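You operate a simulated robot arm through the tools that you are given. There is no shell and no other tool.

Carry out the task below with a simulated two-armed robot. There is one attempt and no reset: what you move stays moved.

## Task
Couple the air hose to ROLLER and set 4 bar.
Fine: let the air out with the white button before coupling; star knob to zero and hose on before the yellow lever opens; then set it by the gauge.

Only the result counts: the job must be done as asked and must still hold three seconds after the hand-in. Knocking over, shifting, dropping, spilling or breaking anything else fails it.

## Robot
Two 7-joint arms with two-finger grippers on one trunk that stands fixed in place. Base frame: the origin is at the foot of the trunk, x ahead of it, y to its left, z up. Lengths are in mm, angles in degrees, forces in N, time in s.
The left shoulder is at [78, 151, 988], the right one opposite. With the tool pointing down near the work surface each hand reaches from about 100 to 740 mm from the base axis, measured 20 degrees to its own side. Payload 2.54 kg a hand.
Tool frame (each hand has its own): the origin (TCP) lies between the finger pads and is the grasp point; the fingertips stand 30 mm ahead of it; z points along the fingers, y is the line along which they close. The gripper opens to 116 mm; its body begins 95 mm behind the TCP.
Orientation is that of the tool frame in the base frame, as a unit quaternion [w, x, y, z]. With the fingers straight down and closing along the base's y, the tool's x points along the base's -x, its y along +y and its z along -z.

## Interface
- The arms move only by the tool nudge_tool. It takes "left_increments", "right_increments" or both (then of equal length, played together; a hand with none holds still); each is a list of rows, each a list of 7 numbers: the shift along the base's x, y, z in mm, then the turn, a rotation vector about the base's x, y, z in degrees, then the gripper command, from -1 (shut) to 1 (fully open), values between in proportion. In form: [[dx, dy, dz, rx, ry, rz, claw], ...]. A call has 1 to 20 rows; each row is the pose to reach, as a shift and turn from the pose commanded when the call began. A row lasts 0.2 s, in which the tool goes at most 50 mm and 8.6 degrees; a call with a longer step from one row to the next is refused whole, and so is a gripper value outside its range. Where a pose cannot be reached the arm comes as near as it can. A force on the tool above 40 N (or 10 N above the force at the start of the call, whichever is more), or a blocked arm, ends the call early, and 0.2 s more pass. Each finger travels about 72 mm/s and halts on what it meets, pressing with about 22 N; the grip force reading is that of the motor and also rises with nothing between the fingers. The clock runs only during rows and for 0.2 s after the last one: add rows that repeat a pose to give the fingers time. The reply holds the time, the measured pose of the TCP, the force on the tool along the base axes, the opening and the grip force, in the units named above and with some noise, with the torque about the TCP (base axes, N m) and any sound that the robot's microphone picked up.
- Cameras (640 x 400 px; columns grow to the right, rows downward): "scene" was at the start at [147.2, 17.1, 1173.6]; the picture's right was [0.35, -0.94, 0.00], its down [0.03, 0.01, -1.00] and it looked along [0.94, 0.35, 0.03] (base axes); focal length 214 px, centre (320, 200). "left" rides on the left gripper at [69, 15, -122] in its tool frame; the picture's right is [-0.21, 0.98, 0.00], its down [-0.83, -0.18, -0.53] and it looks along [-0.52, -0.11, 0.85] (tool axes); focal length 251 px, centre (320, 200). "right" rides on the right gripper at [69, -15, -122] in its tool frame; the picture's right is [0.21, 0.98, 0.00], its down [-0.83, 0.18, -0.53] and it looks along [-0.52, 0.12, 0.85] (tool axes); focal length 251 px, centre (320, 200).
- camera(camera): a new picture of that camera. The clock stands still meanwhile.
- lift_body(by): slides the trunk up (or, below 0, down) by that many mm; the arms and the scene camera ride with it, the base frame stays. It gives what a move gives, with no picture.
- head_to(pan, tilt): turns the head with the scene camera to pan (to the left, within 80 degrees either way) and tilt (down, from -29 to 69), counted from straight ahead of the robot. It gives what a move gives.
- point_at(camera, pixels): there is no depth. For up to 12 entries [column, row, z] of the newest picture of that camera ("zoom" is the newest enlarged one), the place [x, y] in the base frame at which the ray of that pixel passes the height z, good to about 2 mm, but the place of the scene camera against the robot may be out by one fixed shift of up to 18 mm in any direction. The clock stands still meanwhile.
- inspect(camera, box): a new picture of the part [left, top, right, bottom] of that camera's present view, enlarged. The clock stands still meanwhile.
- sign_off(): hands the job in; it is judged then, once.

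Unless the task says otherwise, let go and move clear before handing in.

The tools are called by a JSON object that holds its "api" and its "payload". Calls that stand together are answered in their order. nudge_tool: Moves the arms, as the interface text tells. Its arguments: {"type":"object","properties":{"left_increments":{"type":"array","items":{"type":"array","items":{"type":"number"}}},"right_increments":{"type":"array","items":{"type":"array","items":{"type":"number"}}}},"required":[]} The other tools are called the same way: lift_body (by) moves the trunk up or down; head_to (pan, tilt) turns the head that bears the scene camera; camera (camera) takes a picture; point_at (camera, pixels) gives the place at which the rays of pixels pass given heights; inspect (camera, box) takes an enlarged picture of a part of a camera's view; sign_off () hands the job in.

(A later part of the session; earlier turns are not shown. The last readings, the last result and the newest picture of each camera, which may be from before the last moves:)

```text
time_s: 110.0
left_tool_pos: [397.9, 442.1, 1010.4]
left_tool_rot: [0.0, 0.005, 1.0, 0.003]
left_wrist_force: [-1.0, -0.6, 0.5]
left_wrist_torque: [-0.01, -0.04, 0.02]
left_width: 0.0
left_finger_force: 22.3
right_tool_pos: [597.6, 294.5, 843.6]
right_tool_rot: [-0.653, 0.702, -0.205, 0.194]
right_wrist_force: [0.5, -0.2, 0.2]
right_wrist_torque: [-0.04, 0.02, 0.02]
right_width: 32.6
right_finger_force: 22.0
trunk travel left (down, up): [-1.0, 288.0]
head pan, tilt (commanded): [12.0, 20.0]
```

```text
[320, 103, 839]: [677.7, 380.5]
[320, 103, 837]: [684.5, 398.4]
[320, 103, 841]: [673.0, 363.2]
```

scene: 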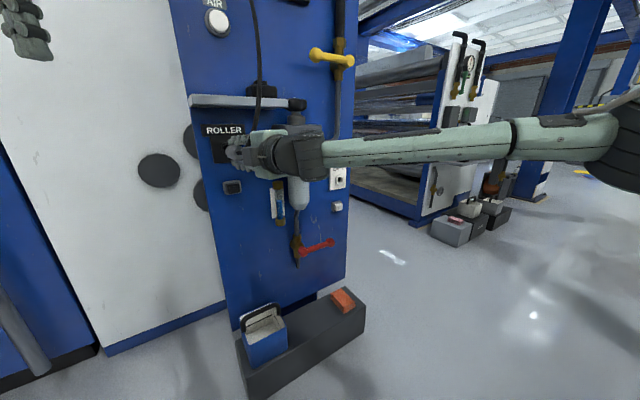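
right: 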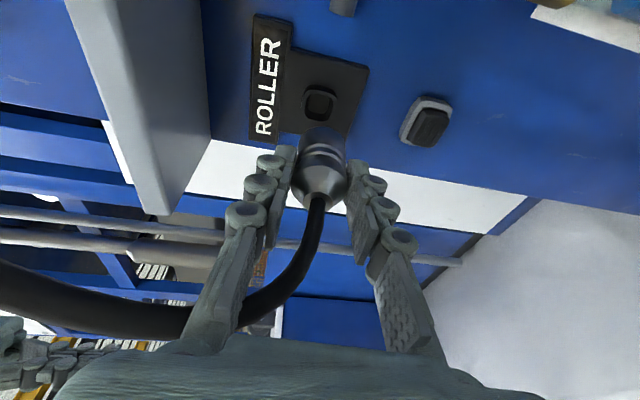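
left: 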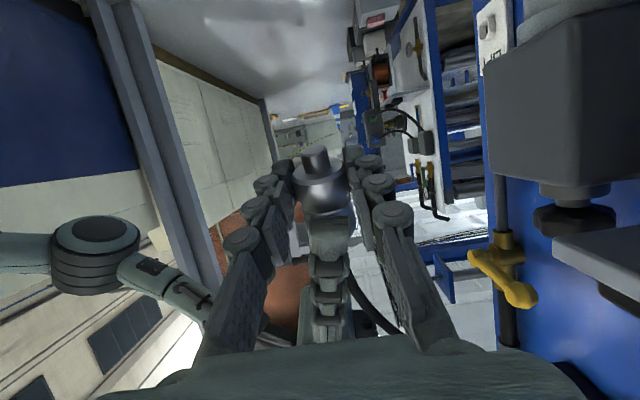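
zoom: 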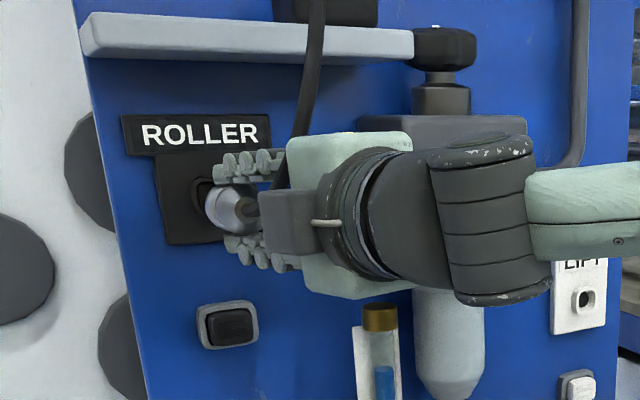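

The scene zoom shows the coupling squarely in front of the collar; in the hand camera the collar centre (319.5,105) is within about 2 mm of the predicted nose line. I'll advance 38 mm with a small trim and look again.

{"api": "nudge_tool", "payload": {"right_increments": [[9, 7.5, 0.5, 0, 0, 0, -1], [18.5, 16.5, 1, 0, 0, 0, -1], [28, 26, 1, 0, 0, 0, -1]]}}

{"api": "inspect", "payload": {"camera": "right", "box": [250, 60, 410, 180]}}

{"api": "inspect", "payload": {"camera": "scene", "box": [200, 110, 296, 182]}}

```text
time_s: 110.8
left_tool_pos: [396.6, 441.8, 1010.2]
left_tool_rot: [-0.001, 0.005, 1.0, 0.003]
left_wrist_force: [0.1, -0.5, 0.9]
left_wrist_torque: [-0.01, 0.0, 0.04]
left_width: 0.0
left_finger_force: 22.6
right_tool_pos: [625.8, 321.2, 842.6]
right_tool_rot: [-0.654, 0.702, -0.207, 0.192]
right_wrist_force: [-0.8, -0.4, 0.3]
right_wrist_torque: [-0.03, 0.04, 0.03]
right_width: 32.6
right_finger_force: 21.8
trunk travel left (down, up): [-1.0, 288.0]
head pan, tilt (commanded): [12.0, 20.0]
```

```text
3.33 times, centred on (330, 120) of right
```

zoom: 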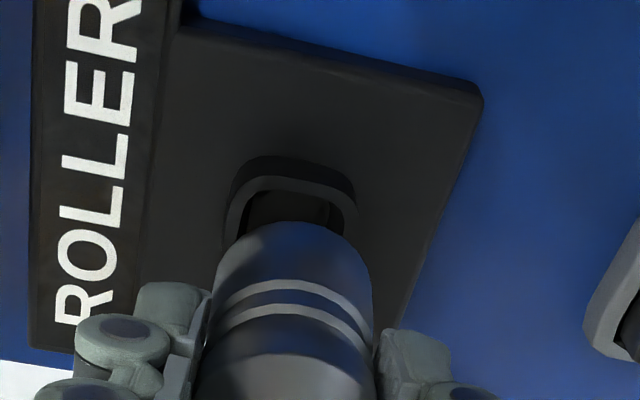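

```text
5.56 times, centred on (248, 146) of scene
```

zoom: 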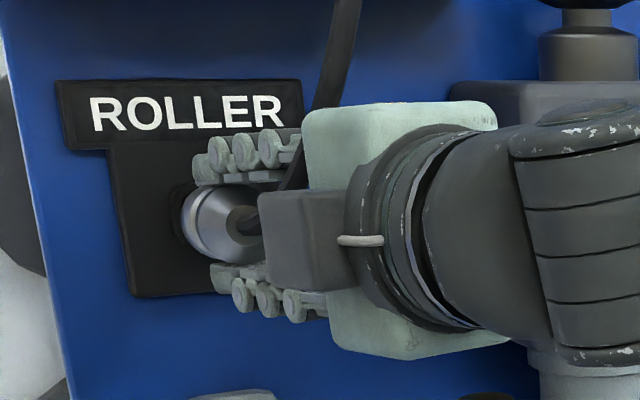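

Alignment is good: collar centre and coupling axis agree within about 2 mm. Now pushing in along the panel normal in small steps.

{"api": "nudge_tool", "payload": {"right_increments": [[4.2, 4.2, -0.5, 0, 0, 0, -1], [8.5, 8.5, -1, 0, 0, 0, -1], [11.3, 11.3, -1, 0, 0, 0, -1], [14.1, 14.1, -1, 0, 0, 0, -1], [16.3, 16.3, -1, 0, 0, 0, -1], [18.4, 18.4, -1, 0, 0, 0, -1]]}}

{"api": "inspect", "payload": {"camera": "right", "box": [250, 60, 410, 180]}}

{"api": "inspect", "payload": {"camera": "scene", "box": [200, 110, 296, 182]}}

```text
time_s: 112.2
left_tool_pos: [397.7, 441.7, 1009.7]
left_tool_rot: [0.0, 0.006, 1.0, 0.003]
left_wrist_force: [0.5, 0.4, 0.2]
left_wrist_torque: [-0.03, 0.03, 0.0]
left_width: 0.1
left_finger_force: 21.7
right_tool_pos: [643.3, 339.0, 842.7]
right_tool_rot: [-0.653, 0.702, -0.207, 0.192]
right_wrist_force: [-12.4, -14.9, -9.2]
right_wrist_torque: [0.13, -0.11, 0.06]
right_width: 34.0
right_finger_force: 21.4
trunk travel left (down, up): [-1.0, 288.0]
head pan, tilt (commanded): [12.0, 20.0]
```

```text
3.33 times, centred on (330, 120) of right
```

zoom: 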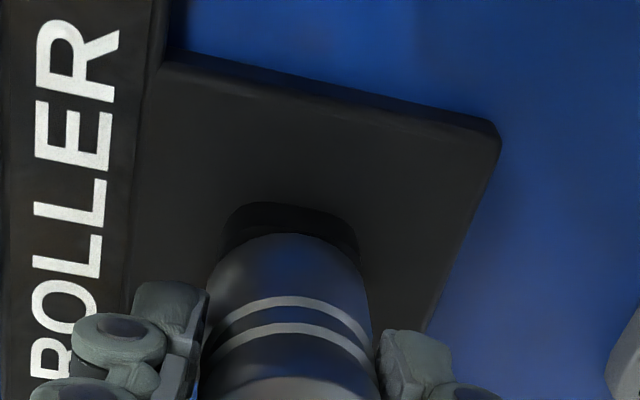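

```text
5.56 times, centred on (248, 146) of scene
```

zoom: 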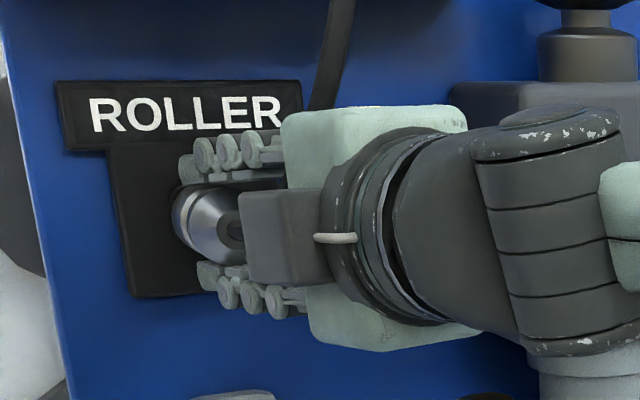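

Contact at about 19 N with the tool pushed down 9 N, and the coupling slid back a few mm in the grip, so the nose is probably catching the upper rim. I'll back off slightly, lower 2.5 mm and push again.

{"api": "nudge_tool", "payload": {"right_increments": [[-4, -4, 0, 0, 0, 0, -1], [-4, -4, -3, 0, 0, 0, -1], [-1, -1, -3, 0, 0, 0, -1], [2, 2, -3, 0, 0, 0, -1], [4, 4, -3, 0, 0, 0, -1], [6, 6, -3, 0, 0, 0, -1]]}}

{"api": "inspect", "payload": {"camera": "right", "box": [250, 60, 410, 180]}}

{"api": "inspect", "payload": {"camera": "scene", "box": [200, 110, 296, 182]}}

```text
time_s: 113.7
left_tool_pos: [396.9, 441.0, 1011.2]
left_tool_rot: [0.0, 0.005, 1.0, 0.004]
left_wrist_force: [0.1, 0.4, 0.0]
left_wrist_torque: [-0.01, 0.01, 0.02]
left_width: 0.2
left_finger_force: 22.3
right_tool_pos: [649.3, 344.5, 840.9]
right_tool_rot: [-0.654, 0.702, -0.206, 0.194]
right_wrist_force: [-14.6, -14.8, -0.1]
right_wrist_torque: [0.48, -0.39, 0.08]
right_width: 34.3
right_finger_force: 22.3
trunk travel left (down, up): [-1.0, 288.0]
head pan, tilt (commanded): [12.0, 20.0]
```

```text
3.33 times, centred on (330, 120) of right
```

zoom: 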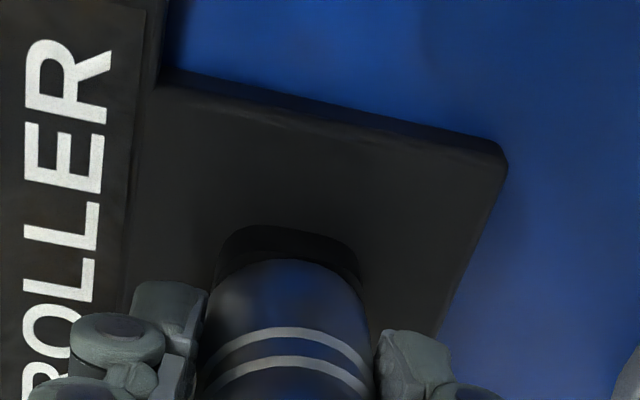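

```text
5.56 times, centred on (248, 146) of scene
```

zoom: 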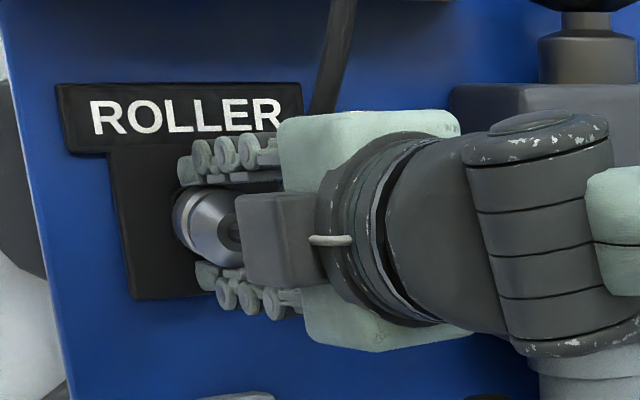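

The force is now straight back at 21 N with no sideways part, and the silver face seems close to the collar, but no click yet. I'll zoom in tightly to judge the gap.

{"api": "inspect", "payload": {"camera": "right", "box": [280, 110, 360, 170]}}

{"api": "inspect", "payload": {"camera": "scene", "box": [218, 130, 258, 160]}}

```text
6.67 times, centred on (320, 140) of right
```

zoom: 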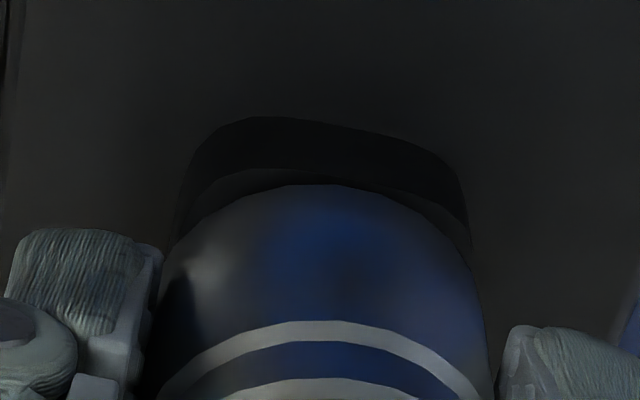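

```text
13.33 times, centred on (238, 145) of scene
```

zoom: 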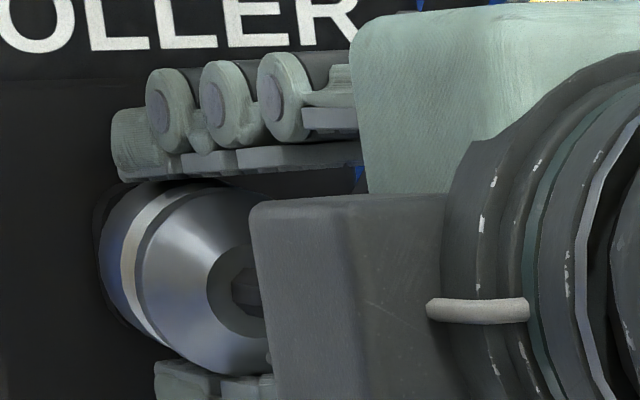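

The silver face is nearly flush with the collar, sitting about 2 mm low. I'll ease off, raise 2 mm and press again, listening for a click.

{"api": "nudge_tool", "payload": {"right_increments": [[-2, -2, 0, 0, 0, 0, -1], [-2, -2, 2, 0, 0, 0, -1], [0, 0, 2, 0, 0, 0, -1], [2, 2, 2, 0, 0, 0, -1], [4, 4, 2, 0, 0, 0, -1], [6, 6, 2, 0, 0, 0, -1]]}}

{"api": "inspect", "payload": {"camera": "right", "box": [250, 80, 410, 200]}}

{"api": "inspect", "payload": {"camera": "right", "box": [280, 110, 360, 170]}}

```text
time_s: 115.0
left_tool_pos: [396.1, 442.2, 1010.5]
left_tool_rot: [0.001, 0.005, 1.0, 0.004]
left_wrist_force: [1.7, -0.4, -0.6]
left_wrist_torque: [0.01, 0.04, 0.03]
left_width: 0.0
left_finger_force: 22.5
right_tool_pos: [655.7, 350.2, 840.9]
right_tool_rot: [-0.654, 0.702, -0.207, 0.192]
right_wrist_force: [-14.7, -13.8, -6.5]
right_wrist_torque: [0.49, -0.47, 0.14]
right_width: 34.5
right_finger_force: 21.8
trunk travel left (down, up): [-1.0, 288.0]
head pan, tilt (commanded): [12.0, 20.0]
```

```text
3.33 times, centred on (330, 140) of right
```

zoom: 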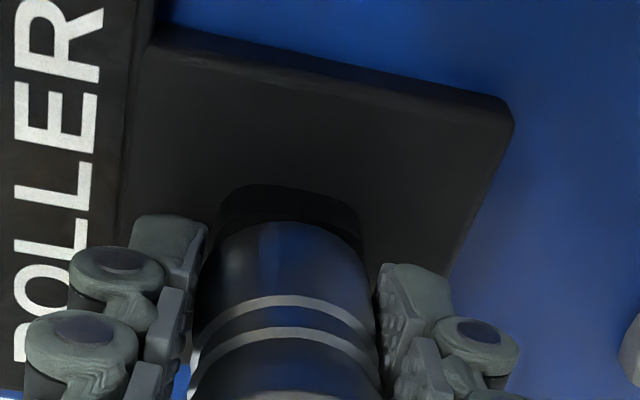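

```text
6.67 times, centred on (320, 140) of right
```

zoom: 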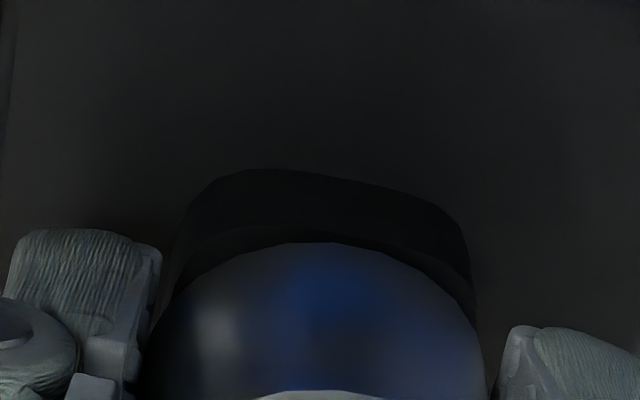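

The hand slid forward over the body at 20 N, and now presses slightly up against the rim. To learn whether it has latched, I'll lower 2 mm back and pull gently outward a few mm, reading the force.

{"api": "nudge_tool", "payload": {"right_increments": [[-1.5, -1.5, -1.5, 0, 0, 0, -1], [-3, -3, -2, 0, 0, 0, -1], [-4, -4, -2, 0, 0, 0, -1], [-5, -5, -2, 0, 0, 0, -1]]}}

{"api": "inspect", "payload": {"camera": "right", "box": [250, 80, 410, 200]}}

```text
time_s: 116.0
left_tool_pos: [397.1, 442.2, 1008.1]
left_tool_rot: [0.001, 0.005, 1.0, 0.003]
left_wrist_force: [0.3, 0.3, -0.3]
left_wrist_torque: [0.01, 0.0, 0.0]
left_width: 0.0
left_finger_force: 21.4
right_tool_pos: [652.0, 344.8, 841.2]
right_tool_rot: [-0.654, 0.701, -0.207, 0.195]
right_wrist_force: [14.1, 13.4, 8.6]
right_wrist_torque: [0.62, -0.5, -0.14]
right_width: 34.6
right_finger_force: 21.6
trunk travel left (down, up): [-1.0, 288.0]
head pan, tilt (commanded): [12.0, 20.0]
```

```text
3.33 times, centred on (330, 140) of right
```

zoom: 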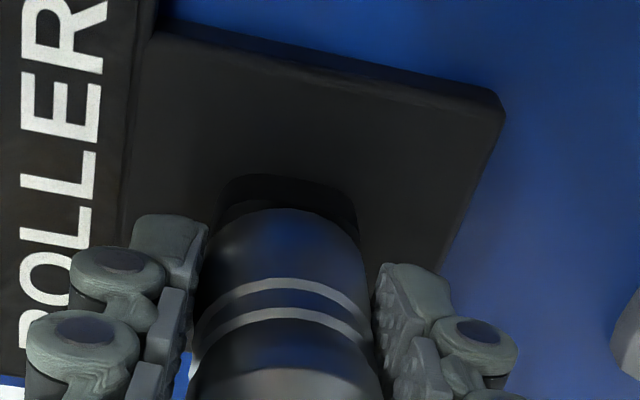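

Pulling outward met about 20 N of resistance and the coupling stayed put in the port while the hand slid, so it appears latched. I'll open the fingers only slightly (about 44 mm) so they still cage it, and check that it stays.

{"api": "nudge_tool", "payload": {"right_increments": [[0, 0, 0, 0, 0, 0, -0.24], [0, 0, 0, 0, 0, 0, -0.24], [0, 0, 0, 0, 0, 0, -0.24], [0, 0, 0, 0, 0, 0, -0.24]]}}

{"api": "inspect", "payload": {"camera": "right", "box": [250, 80, 410, 200]}}

{"api": "inspect", "payload": {"camera": "scene", "box": [200, 110, 296, 182]}}

```text
time_s: 117.0
left_tool_pos: [397.3, 443.1, 1009.0]
left_tool_rot: [0.0, 0.004, 1.0, 0.003]
left_wrist_force: [0.9, 0.0, 0.0]
left_wrist_torque: [0.0, -0.01, -0.01]
left_width: 0.0
left_finger_force: 21.8
right_tool_pos: [649.9, 345.4, 839.9]
right_tool_rot: [-0.653, 0.702, -0.208, 0.193]
right_wrist_force: [0.4, 0.0, -0.2]
right_wrist_torque: [-0.01, 0.04, 0.02]
right_width: 44.3
right_finger_force: 0.2
trunk travel left (down, up): [-1.0, 288.0]
head pan, tilt (commanded): [12.0, 20.0]
```

```text
3.33 times, centred on (330, 140) of right
```

zoom: 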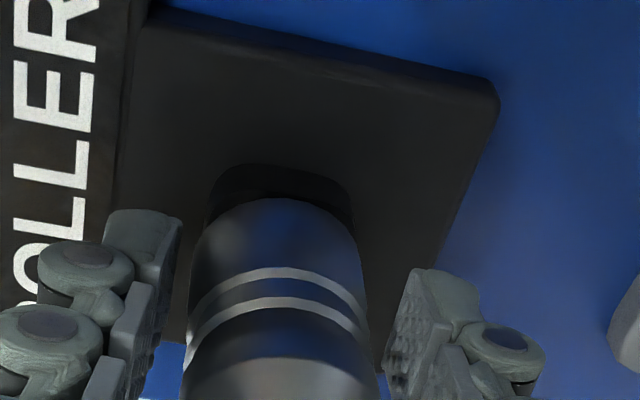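

```text
5.56 times, centred on (248, 146) of scene
```

zoom: 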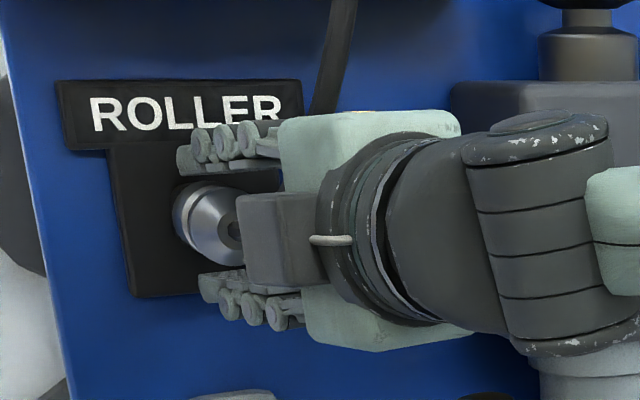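

The coupling stays in the ROLLER port with no finger contact. Opening wider and withdrawing the right hand straight back.

{"api": "nudge_tool", "payload": {"right_increments": [[0, 0, 0, 0, 0, 0, 0.1], [-5, -8, 0.7, 0, 0, 0, 0.1], [-16, -25, 2, 0, 0, 0, 0.1], [-32, -50, 4, 0, 0, 0, 0.1], [-48, -75, 6, 0, 0, 0, 0.1], [-65, -105, 8, 0, 0, 0, 0.1], [-82, -140, 8, 0, 0, 0, 0.1]]}}

{"api": "camera", "payload": {"camera": "scene"}}

{"api": "inspect", "payload": {"camera": "scene", "box": [180, 90, 340, 210]}}

```text
time_s: 118.7
left_tool_pos: [398.4, 442.0, 1009.6]
left_tool_rot: [0.0, 0.005, 1.0, 0.002]
left_wrist_force: [-0.3, 0.1, -0.5]
left_wrist_torque: [-0.02, 0.02, 0.03]
left_width: 0.4
left_finger_force: 22.1
right_tool_pos: [567.0, 205.6, 848.2]
right_tool_rot: [-0.654, 0.702, -0.206, 0.192]
right_wrist_force: [-0.3, 0.5, 0.4]
right_wrist_torque: [0.02, -0.02, -0.02]
right_width: 63.9
right_finger_force: 0.0
trunk travel left (down, up): [-1.0, 288.0]
head pan, tilt (commanded): [12.0, 20.0]
```

```text
taken
```

scene: 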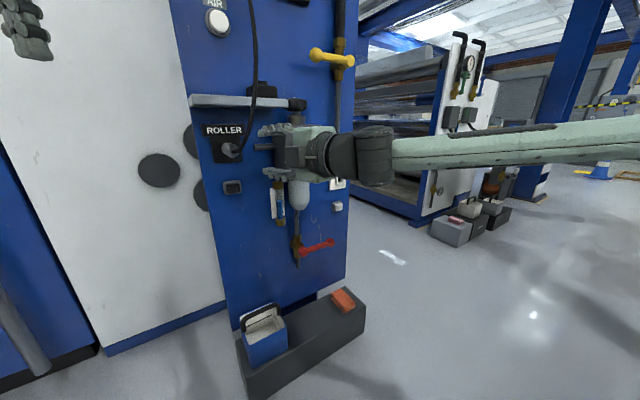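

```text
3.33 times, centred on (260, 150) of scene
```

zoom: 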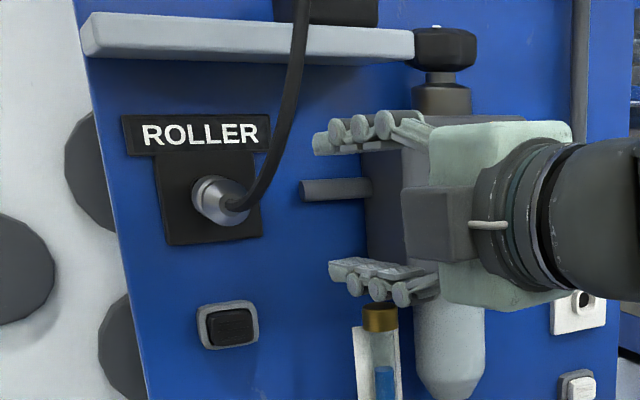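

The coupling sits in the ROLLER port on its own with the hose hanging freely. Next is the star knob: I'll bring the right hand back to its normal roll away from the panel.

{"api": "nudge_tool", "payload": {"right_increments": [[-12, -28, 2, 0, 0, 0, 0], [-24, -56, 5, 3.5, 7.4, -3.3, -1], [-36, -82, 8, 7.1, 14.7, -6.6, -1], [-48, -108, 11, 10.6, 22.1, -9.9, -1], [-58, -134, 14, 14.1, 29.5, -13.2, -1], [-68, -160, 17, 17.7, 36.9, -16.5, -1], [-80, -186, 20, 21.2, 44.2, -19.7, -1], [-92, -212, 22, 24.8, 51.6, -23.0, -1], [-104, -238, 25, 28.3, 59.0, -26.3, -1], [-115, -264, 28, 31.8, 66.4, -29.6, -1], [-126, -290, 30, 35.4, 73.7, -32.9, -1], [-137, -316, 32, 38.9, 81.1, -36.2, -1]]}}

{"api": "lift_body", "payload": {"by": 286}}

{"api": "head_to", "payload": {"pan": 25, "tilt": 14}}

{"api": "camera", "payload": {"camera": "scene"}}

{"api": "camera", "payload": {"camera": "right"}}

```text
refused: row 2 steps farther than a row can; nothing moved
```

```text
time_s: 121.5
left_tool_pos: [398.2, 441.1, 1294.7]
left_tool_rot: [0.0, 0.005, 1.0, 0.003]
left_wrist_force: [-0.4, -0.6, -0.1]
left_wrist_torque: [-0.01, -0.01, 0.01]
left_width: 0.1
left_finger_force: 21.8
right_tool_pos: [568.9, 205.5, 1134.1]
right_tool_rot: [-0.654, 0.702, -0.207, 0.192]
right_wrist_force: [0.3, 0.4, -0.1]
right_wrist_torque: [-0.04, 0.01, 0.01]
right_width: 63.8
right_finger_force: 0.1
trunk travel left (down, up): [-287.0, 2.0]
head pan, tilt (commanded): [12.0, 20.0]
```

```text
time_s: 122.3
left_tool_pos: [397.8, 442.7, 1295.2]
left_tool_rot: [0.0, 0.005, 1.0, 0.003]
left_wrist_force: [-0.5, 0.0, -0.1]
left_wrist_torque: [-0.01, 0.02, 0.01]
left_width: 0.2
left_finger_force: 22.1
right_tool_pos: [568.5, 205.4, 1134.6]
right_tool_rot: [-0.654, 0.702, -0.207, 0.193]
right_wrist_force: [-0.9, 0.0, -0.1]
right_wrist_torque: [0.01, 0.0, -0.02]
right_width: 63.8
right_finger_force: 0.0
trunk travel left (down, up): [-287.0, 2.0]
head pan, tilt (commanded): [25.0, 14.0]
```

```text
taken
```

scene: 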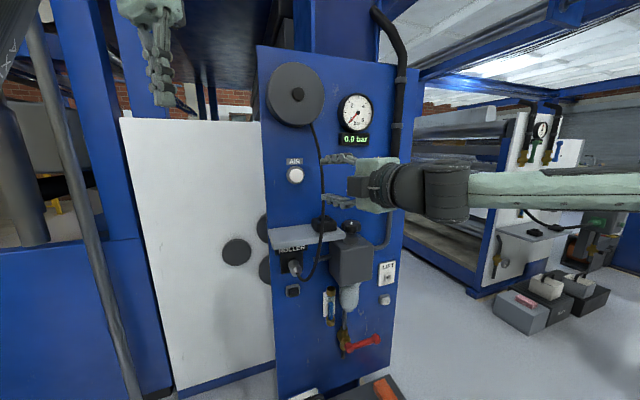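

```text
taken
```

right: 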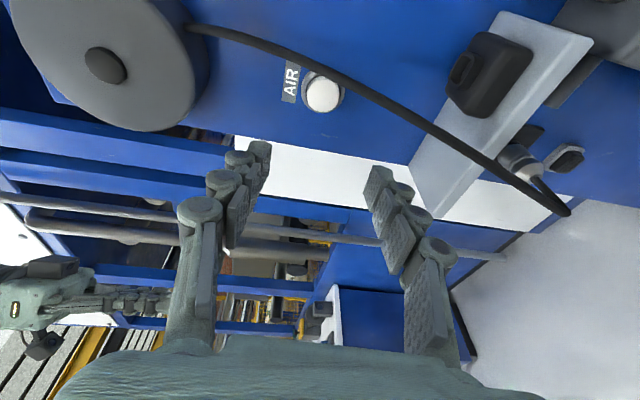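

The coupling stays in ROLLER; the retreat was refused for one step size, so I'll repeat it with smaller turns.

{"api": "nudge_tool", "payload": {"right_increments": [[-14, -30, 1, 0, 0, 0, 0], [-24, -54, 2, 3.2, 6.8, -3.0, -1], [-34, -78, 3, 6.5, 13.5, -6.0, -1], [-44, -102, 4, 9.7, 20.3, -9.1, -1], [-54, -126, 5, 13.0, 27.0, -12.1, -1], [-64, -148, 6, 16.2, 33.8, -15.1, -1], [-74, -170, 8, 19.5, 40.6, -18.1, -1], [-84, -192, 9, 22.7, 47.3, -21.1, -1], [-95, -216, 10, 25.9, 54.1, -24.1, -1], [-106, -240, 12, 29.2, 60.8, -27.2, -1], [-117, -266, 13, 32.4, 67.6, -30.2, -1], [-128, -290, 14, 35.7, 74.3, -33.2, -1], [-138, -315, 15, 38.9, 81.1, -36.2, -1]]}}

{"api": "camera", "payload": {"camera": "right"}}

{"api": "camera", "payload": {"camera": "scene"}}

```text
time_s: 125.1
left_tool_pos: [396.2, 442.7, 1295.2]
left_tool_rot: [0.0, 0.005, 1.0, 0.003]
left_wrist_force: [0.6, -0.1, 0.8]
left_wrist_torque: [0.04, 0.02, 0.01]
left_width: 0.0
left_finger_force: 22.1
right_tool_pos: [430.9, -109.5, 1150.7]
right_tool_rot: [0.46, -0.332, 0.801, 0.192]
right_wrist_force: [0.8, 0.4, -0.8]
right_wrist_torque: [0.02, 0.03, 0.02]
right_width: 0.0
right_finger_force: 21.7
trunk travel left (down, up): [-287.0, 2.0]
head pan, tilt (commanded): [25.0, 14.0]
```

```text
taken
```

right: 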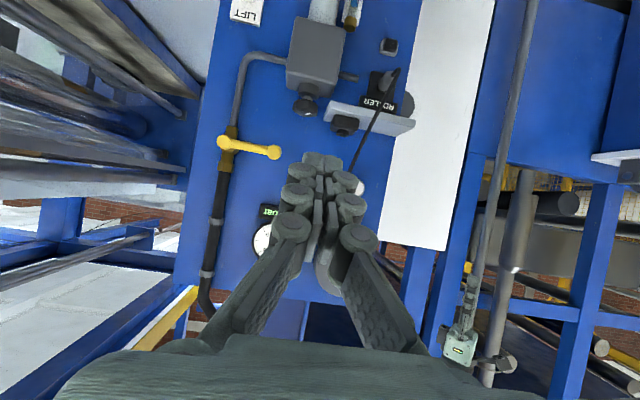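

```text
taken
```

scene: 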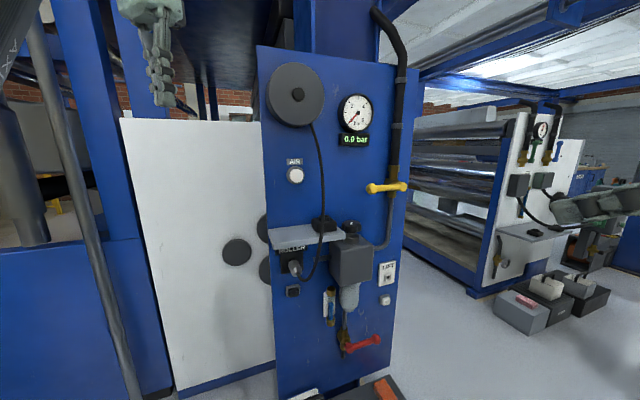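

{"api": "inspect", "payload": {"camera": "right", "box": [260, 60, 430, 190]}}

{"api": "inspect", "payload": {"camera": "scene", "box": [260, 180, 400, 285]}}

```text
3.08 times, centred on (345, 125) of right
```

zoom: 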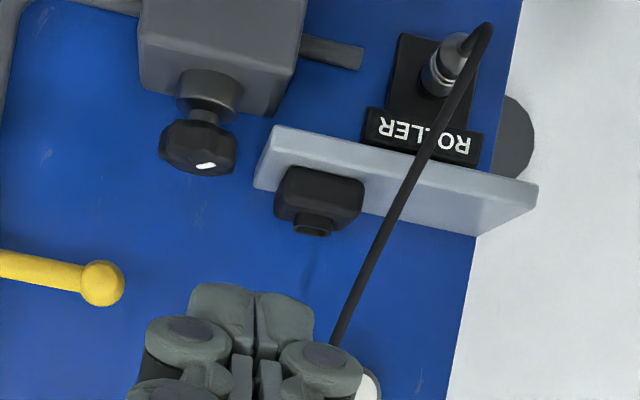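

```text
3.81 times, centred on (330, 232) of scene
```

zoom: 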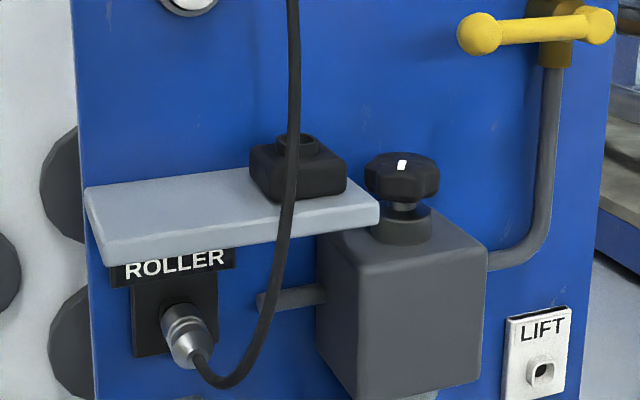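

The coupling is in and the hose hangs in front of the dock, so I'll use the right hand from the right side for the knob: pitch 20 down, yaw 42 to 64 strokes. Moving to 80 mm short of the knob.

{"api": "nudge_tool", "payload": {"right_increments": [[31.5, 30, -17, 0.8, -0.8, -0.3, -1], [63, 60, -33, 1.5, -1.7, -0.7, -1], [94.5, 89, -50, 2.3, -2.5, -1.0, -0.5], [126, 119, -67, 3.1, -3.3, -1.4, 0], [158, 149, -84, 3.8, -4.2, -1.7, 0.24], [189, 178, -100, 4.6, -5.0, -2.1, 0.24], [221, 208, -117, 5.4, -5.8, -2.4, 0.24], [252, 238, -134, 6.1, -6.7, -2.8, 0.24], [283.8, 267.8, -150, 6.9, -7.5, -3.1, 0.24]]}}

{"api": "camera", "payload": {"camera": "right"}}

{"api": "inspect", "payload": {"camera": "right", "box": [240, 80, 400, 200]}}

```text
time_s: 127.1
left_tool_pos: [398.5, 442.6, 1295.1]
left_tool_rot: [0.0, 0.005, 1.0, 0.002]
left_wrist_force: [0.6, -0.3, -1.2]
left_wrist_torque: [-0.01, -0.01, -0.02]
left_width: 0.2
left_finger_force: 22.2
right_tool_pos: [717.5, 160.2, 1000.3]
right_tool_rot: [0.537, -0.294, 0.764, 0.205]
right_wrist_force: [-0.7, -0.3, 0.8]
right_wrist_torque: [0.0, 0.02, 0.01]
right_width: 71.9
right_finger_force: 0.0
trunk travel left (down, up): [-287.0, 2.0]
head pan, tilt (commanded): [25.0, 14.0]
```

```text
taken
```

right: 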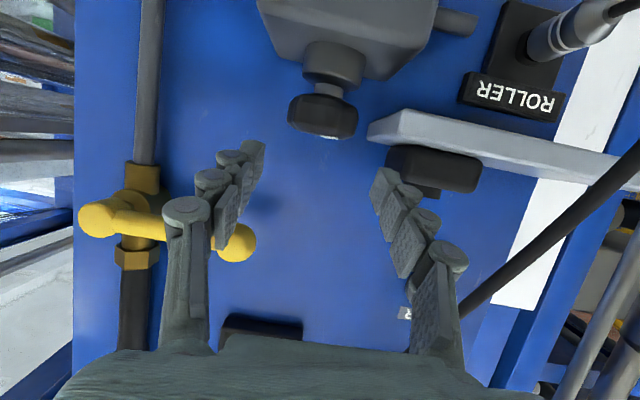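

```text
3.33 times, centred on (320, 140) of right
```

zoom: 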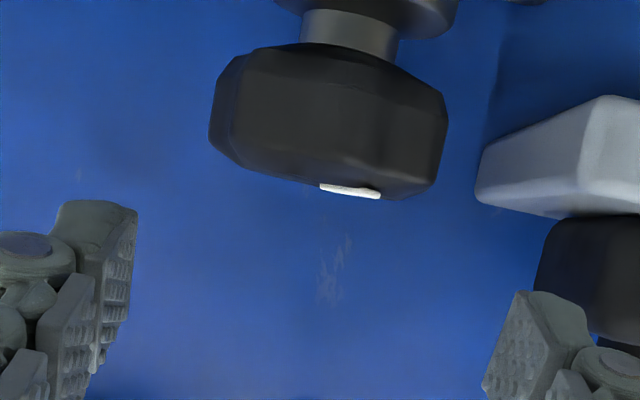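

The knob is within about 2 mm of the axis. Advancing so the fingertips straddle it.

{"api": "nudge_tool", "payload": {"right_increments": [[13, 12.5, -7, 0, 0, 0, 0.24], [26, 25, -14, 0, 0, 0, 0.24], [39, 37.5, -20.5, 0, 0, 0, 0.24], [51.7, 49.9, -27.3, 0, 0, 0, 0.24], [51.7, 49.9, -27.3, 0, 0, 0, 0.24]]}}

{"api": "camera", "payload": {"camera": "right"}}

{"api": "inspect", "payload": {"camera": "scene", "box": [310, 180, 406, 252]}}

```text
time_s: 128.3
left_tool_pos: [397.2, 441.6, 1297.1]
left_tool_rot: [0.001, 0.005, 1.0, 0.003]
left_wrist_force: [0.2, -0.1, 0.3]
left_wrist_torque: [0.0, -0.01, -0.03]
left_width: 0.0
left_finger_force: 21.7
right_tool_pos: [767.0, 209.8, 973.6]
right_tool_rot: [0.536, -0.294, 0.765, 0.204]
right_wrist_force: [0.8, -1.2, -0.5]
right_wrist_torque: [0.01, -0.03, -0.02]
right_width: 71.4
right_finger_force: 0.1
trunk travel left (down, up): [-287.0, 2.0]
head pan, tilt (commanded): [25.0, 14.0]
```

```text
taken
```

right: 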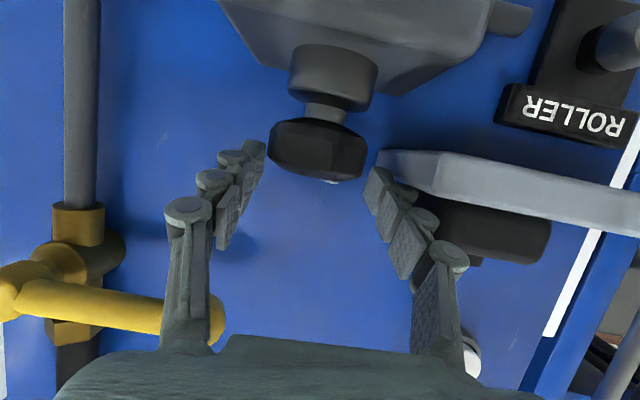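

```text
5.56 times, centred on (358, 216) of scene
```

zoom: 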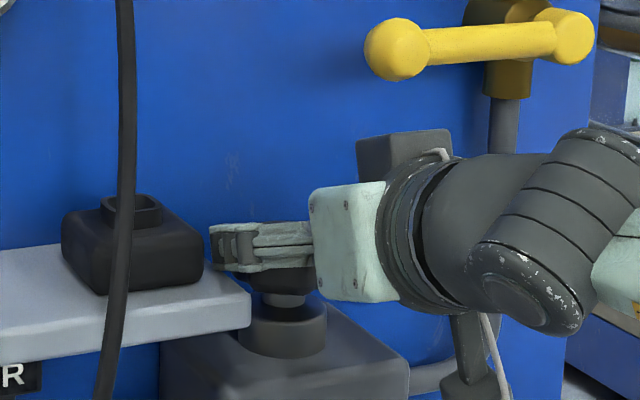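

The fingers straddle the knob. I'll lower 4 mm, close, and turn it counter-clockwise 22 degrees about its axis.

{"api": "nudge_tool", "payload": {"right_increments": [[0, 0, -4, 0, 0, 0, 0.24], [0, 0, -4, 0, 0, 0, -1], [0, 0, -4, 0, 0, 0, -1], [1.22, -1.65, -4, 0, 0, 7.3, -1], [2.63, -3.12, -4, 0, 0, 14.6, -1], [4.24, -4.43, -4, 0, 0, 22, -1], [4.24, -4.43, -4, 0, 0, 22, -1]]}}

{"api": "camera", "payload": {"camera": "right"}}

{"api": "inspect", "payload": {"camera": "scene", "box": [310, 180, 406, 252]}}

```text
time_s: 129.9
left_tool_pos: [399.2, 440.8, 1295.3]
left_tool_rot: [-0.001, 0.006, 1.0, 0.003]
left_wrist_force: [0.0, -0.2, -0.2]
left_wrist_torque: [0.02, -0.01, -0.01]
left_width: 0.0
left_finger_force: 22.5
right_tool_pos: [772.9, 201.8, 969.2]
right_tool_rot: [0.516, -0.363, 0.734, 0.254]
right_wrist_force: [23.1, -9.2, 9.3]
right_wrist_torque: [0.73, 0.04, -0.61]
right_width: 58.0
right_finger_force: 44.8
right hand out of reach, approached as far as the arm can: row 5, 6, 7
trunk travel left (down, up): [-287.0, 2.0]
head pan, tilt (commanded): [25.0, 14.0]
```

```text
taken
```

right: 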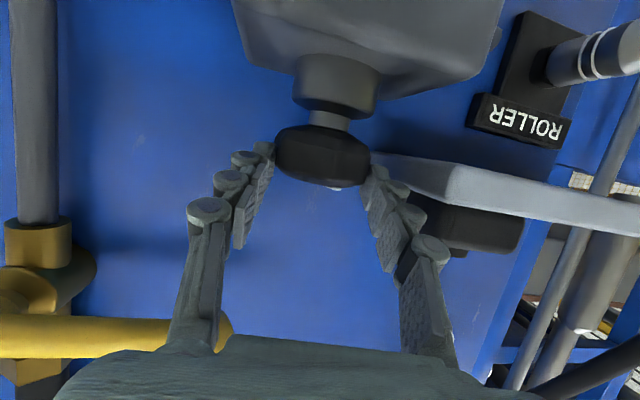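

```text
5.56 times, centred on (358, 216) of scene
```

zoom: 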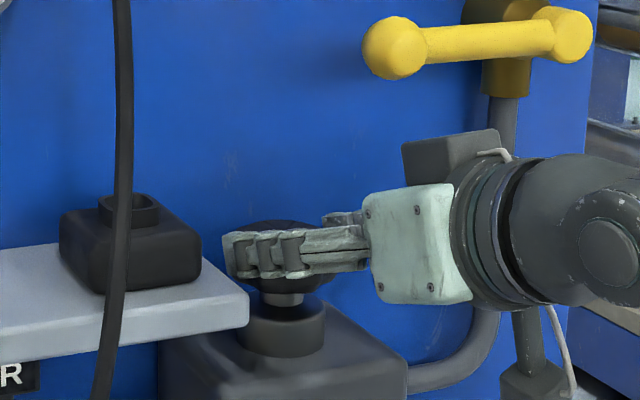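

The knob turned about 10 degrees before the arm's reach ran out at yaw 52, so I'll ratchet: open, swing back to yaw 38, grip, turn to 49, twice in one call.

{"api": "nudge_tool", "payload": {"right_increments": [[0, 0, 0, 0, 0, 0, 0.14], [0, 0, 0, 0, 0, 0, 0.14], [-3.1, 6.2, 0, 0, 0, -7.5, 0.14], [-4.2, 7.5, 0, 0, 0, -14.5, 0.14], [-4.2, 7.5, 0, 0, 0, -14.5, -1], [-4.2, 7.5, 0, 0, 0, -14.5, -1], [-3.3, 6.4, 0, 0, 0, -9, -1], [-2.2, 5.4, 0, 0, 0, -3.5, -1], [-2.2, 5.4, 0, 0, 0, -3.5, 0.14], [-2.2, 5.4, 0, 0, 0, -3.5, 0.14], [-3.3, 6.4, 0, 0, 0, -9, 0.14], [-4.2, 7.5, 0, 0, 0, -14.5, 0.14], [-4.2, 7.5, 0, 0, 0, -14.5, -1], [-4.2, 7.5, 0, 0, 0, -14.5, -1], [-3.3, 6.4, 0, 0, 0, -9, -1], [-2.2, 5.4, 0, 0, 0, -3.5, -1], [-2.2, 5.4, 0, 0, 0, -3.5, -1]]}}

{"api": "camera", "payload": {"camera": "right"}}

{"api": "inspect", "payload": {"camera": "scene", "box": [310, 180, 406, 252]}}

```text
time_s: 133.5
left_tool_pos: [398.3, 439.0, 1296.1]
left_tool_rot: [-0.001, 0.006, 1.0, 0.005]
left_wrist_force: [0.6, -0.2, -0.5]
left_wrist_torque: [-0.01, -0.02, -0.01]
left_width: 0.2
left_finger_force: 22.3
right_tool_pos: [771.5, 204.1, 970.0]
right_tool_rot: [0.524, -0.339, 0.745, 0.236]
right_wrist_force: [17.0, -19.5, 4.7]
right_wrist_torque: [-0.64, 0.87, -0.69]
right_width: 56.5
right_finger_force: 44.9
trunk travel left (down, up): [-287.0, 2.0]
head pan, tilt (commanded): [25.0, 14.0]
```

```text
taken
```

right: 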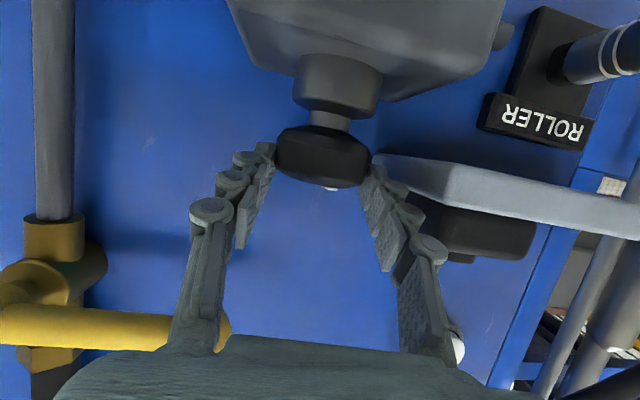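

```text
5.56 times, centred on (358, 216) of scene
```

zoom: 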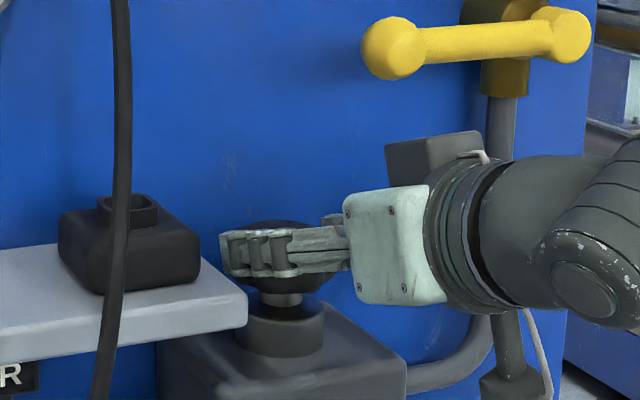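

Both strokes tracked without limits. I'll open and back off to see how far the mark has turned.

{"api": "nudge_tool", "payload": {"right_increments": [[0, 0, 0, 0, 0, 0, 0.2], [0, 0, 0, 0, 0, 0, 0.2], [-15, -14, 8, 0, 0, 0, 0.2], [-40, -36, 30, 0, 0, 0, 0.2], [-65, -58, 70, 0, 0, 0, 0.2], [-75, -68, 110, 0, 0, 0, 0.2]]}}

{"api": "inspect", "payload": {"camera": "scene", "box": [310, 180, 406, 252]}}

{"api": "camera", "payload": {"camera": "right"}}

{"api": "inspect", "payload": {"camera": "right", "box": [240, 0, 400, 120]}}

```text
refused: row 5 steps farther than a row can; nothing moved
```

```text
5.56 times, centred on (358, 216) of scene
```

zoom: 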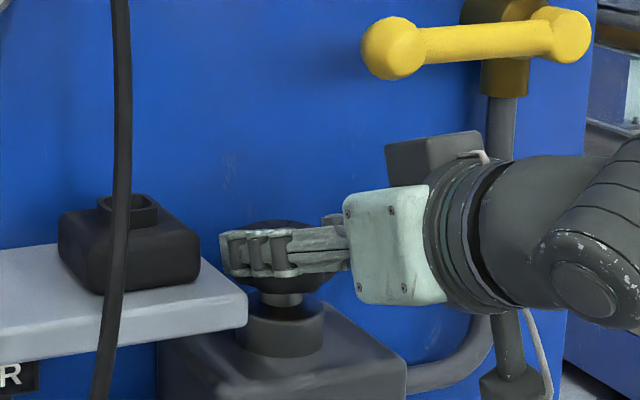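

```text
taken
```

right: 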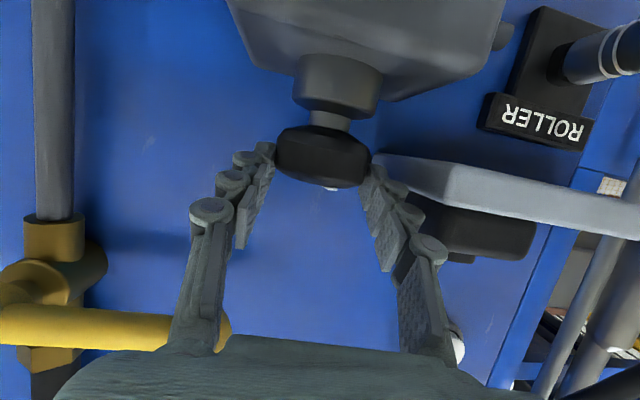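

```text
3.33 times, centred on (320, 60) of right
```

zoom: 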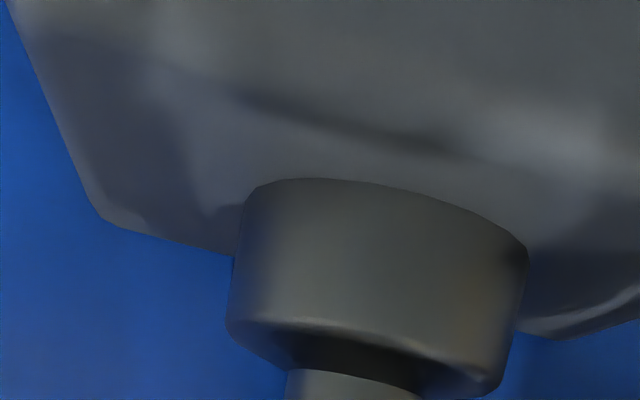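

One retreat step was too long; repeating with smaller ones.

{"api": "nudge_tool", "payload": {"right_increments": [[0, 0, 0, 0, 0, 0, 0.2], [0, 0, 0, 0, 0, 0, 0.2], [-15, -14, 8, 0, 0, 0, 0.2], [-35, -32, 24, 0, 0, 0, 0.2], [-52, -47, 55, 0, 0, 0, 0.2], [-65, -60, 90, 0, 0, 0, 0.2], [-70, -66, 115, 0, 0, 0, 0.2]]}}

{"api": "inspect", "payload": {"camera": "scene", "box": [310, 180, 406, 252]}}

{"api": "camera", "payload": {"camera": "right"}}

{"api": "inspect", "payload": {"camera": "right", "box": [240, 0, 400, 120]}}

```text
time_s: 135.1
left_tool_pos: [397.7, 441.2, 1295.9]
left_tool_rot: [-0.001, 0.005, 1.0, 0.003]
left_wrist_force: [-0.1, -0.2, 0.2]
left_wrist_torque: [0.02, -0.03, 0.0]
left_width: 0.0
left_finger_force: 21.2
right_tool_pos: [694.0, 145.1, 1085.0]
right_tool_rot: [0.521, -0.344, 0.744, 0.24]
right_wrist_force: [-0.1, 0.1, 0.2]
right_wrist_torque: [0.0, 0.02, -0.04]
right_width: 69.2
right_finger_force: 0.1
trunk travel left (down, up): [-287.0, 2.0]
head pan, tilt (commanded): [25.0, 14.0]
```

```text
5.56 times, centred on (358, 216) of scene
```

zoom: 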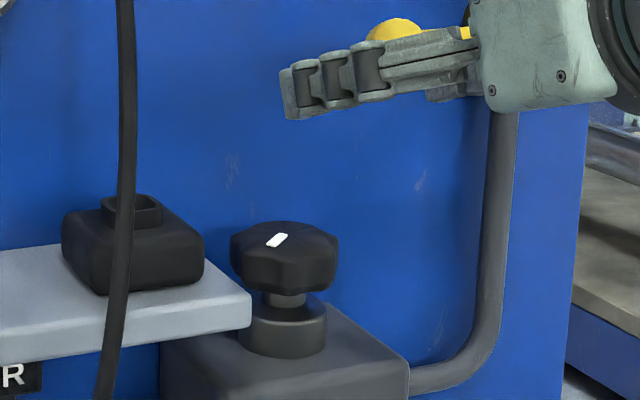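

```text
taken
```

right: 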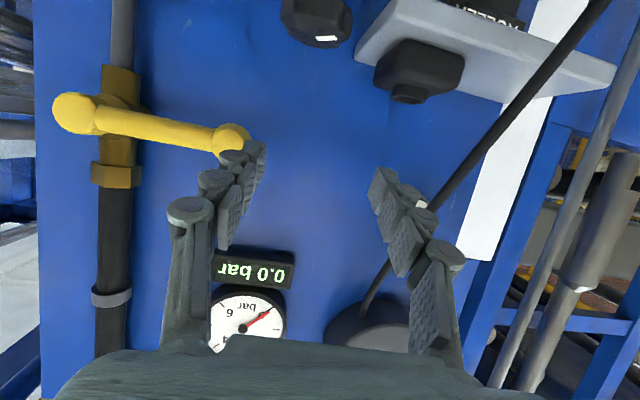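

```text
3.33 times, centred on (320, 60) of right
```

zoom: 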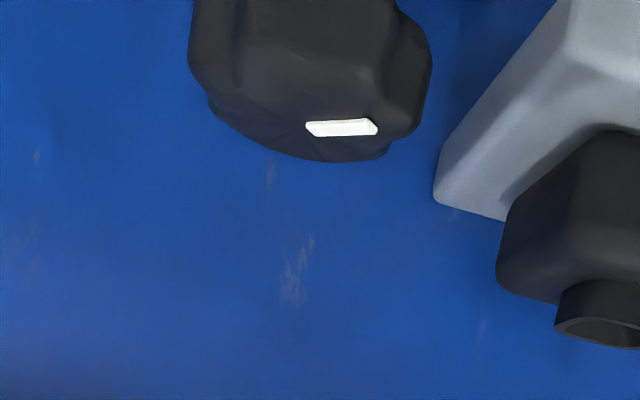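

{"api": "point_at", "payload": {"camera": "right", "pixels": [[315.8, 38.3, 968], [337, 38, 968], [326.5, 38.4, 968], [281, 28, 955], [353, 24, 955]]}}

{"api": "point_at", "payload": {"camera": "scene", "pixels": [[348.9, 224.4, 968], [353, 221.5, 968], [350.2, 222, 968]]}}

```text
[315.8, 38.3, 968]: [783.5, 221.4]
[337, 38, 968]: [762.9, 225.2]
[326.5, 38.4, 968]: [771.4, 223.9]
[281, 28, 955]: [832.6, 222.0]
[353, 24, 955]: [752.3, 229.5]
```

```text
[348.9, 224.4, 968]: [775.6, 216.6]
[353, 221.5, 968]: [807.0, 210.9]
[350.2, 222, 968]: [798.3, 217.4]
```

The mark now points at about 169 degrees versus about 178 before, so my counter-clockwise strokes slipped and the knob even crept clockwise a little. I'll test the other direction: grip again and turn clockwise 10 degrees, watching torque.

{"api": "nudge_tool", "payload": {"right_increments": [[5, 6, -25, 0, 0, 0, 0.2], [18, 19, -60, 0, 0, 0, 0.2], [35, 34, -91, 0, 0, 0, 0.2], [55, 48, -107, 0, 0, 0, 0.2], [76.5, 62.2, -116, 0, 0, 0, 0.2], [76.5, 62.2, -116, 0, 0, 0, -1], [76.5, 62.2, -116, 0, 0, 0, -1], [76.5, 62.2, -116, 0, 0, 0, -1]]}}

{"api": "nudge_tool", "payload": {"right_increments": [[-1, 1, 0, 0, 0, -5, -1], [-1.7, 2.1, 0, 0, 0, -10, -1], [-1.7, 2.1, 0, 0, 0, -10, -1]]}}

{"api": "camera", "payload": {"camera": "right"}}

```text
time_s: 136.9
left_tool_pos: [398.6, 442.3, 1294.7]
left_tool_rot: [-0.001, 0.005, 1.0, 0.003]
left_wrist_force: [0.2, 0.8, 0.5]
left_wrist_torque: [0.01, -0.01, 0.0]
left_width: 0.0
left_finger_force: 21.8
right_tool_pos: [773.7, 206.0, 967.3]
right_tool_rot: [0.521, -0.342, 0.745, 0.237]
right_wrist_force: [12.8, -3.6, -3.6]
right_wrist_torque: [-0.44, -0.62, -0.24]
right_width: 56.7
right_finger_force: 45.0
trunk travel left (down, up): [-287.0, 2.0]
head pan, tilt (commanded): [25.0, 14.0]
```

```text
time_s: 137.7
left_tool_pos: [399.1, 441.0, 1296.1]
left_tool_rot: [0.001, 0.005, 1.0, 0.003]
left_wrist_force: [0.4, -0.1, -0.7]
left_wrist_torque: [0.02, 0.01, 0.02]
left_width: 0.3
left_finger_force: 21.9
right_tool_pos: [771.0, 208.7, 967.2]
right_tool_rot: [0.54, -0.275, 0.772, 0.19]
right_wrist_force: [6.9, -10.3, -3.4]
right_wrist_torque: [-1.39, 0.41, -0.25]
right_width: 56.6
right_finger_force: 45.1
trunk travel left (down, up): [-287.0, 2.0]
head pan, tilt (commanded): [25.0, 14.0]
```

```text
taken
```

right: 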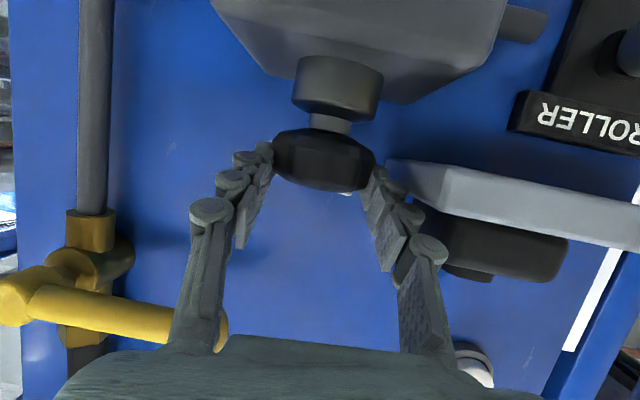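

Clockwise met no resisting torque. I'll back off again to see where the mark points now.

{"api": "nudge_tool", "payload": {"right_increments": [[0, 0, 0, 0, 0, 0, 0.2], [0, 0, 0, 0, 0, 0, 0.2], [-15, -14, 8, 0, 0, 0, 0.2], [-35, -32, 24, 0, 0, 4, 0.2], [-52, -47, 55, 0, 0, 8, 0.2], [-65, -60, 90, 0, 0, 10, 0.2], [-70, -66, 115, 0, 0, 10, 0.2]]}}

{"api": "inspect", "payload": {"camera": "right", "box": [240, 0, 400, 120]}}

{"api": "inspect", "payload": {"camera": "scene", "box": [310, 180, 406, 252]}}

```text
time_s: 139.3
left_tool_pos: [397.5, 442.1, 1295.4]
left_tool_rot: [0.0, 0.005, 1.0, 0.002]
left_wrist_force: [-0.4, 0.0, 0.9]
left_wrist_torque: [-0.02, 0.0, -0.04]
left_width: 0.1
left_finger_force: 21.7
right_tool_pos: [701.4, 144.2, 1084.7]
right_tool_rot: [0.522, -0.343, 0.743, 0.239]
right_wrist_force: [-0.6, -0.6, 0.0]
right_wrist_torque: [0.0, 0.0, 0.0]
right_width: 69.4
right_finger_force: 0.1
trunk travel left (down, up): [-287.0, 2.0]
head pan, tilt (commanded): [25.0, 14.0]
```

```text
3.33 times, centred on (320, 60) of right
```

zoom: 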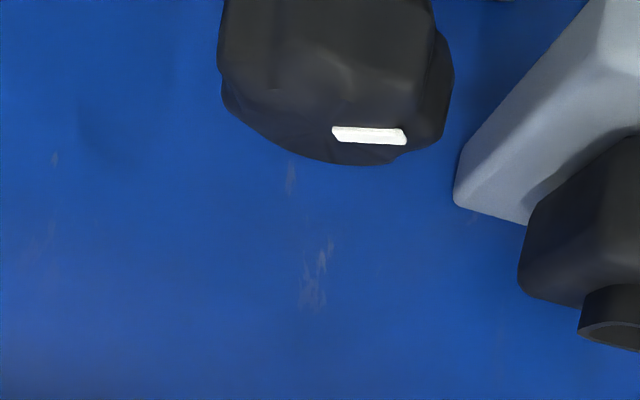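

```text
5.56 times, centred on (358, 216) of scene
```

zoom: 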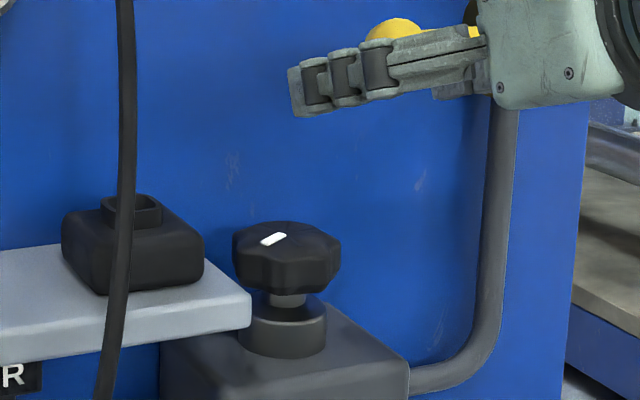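

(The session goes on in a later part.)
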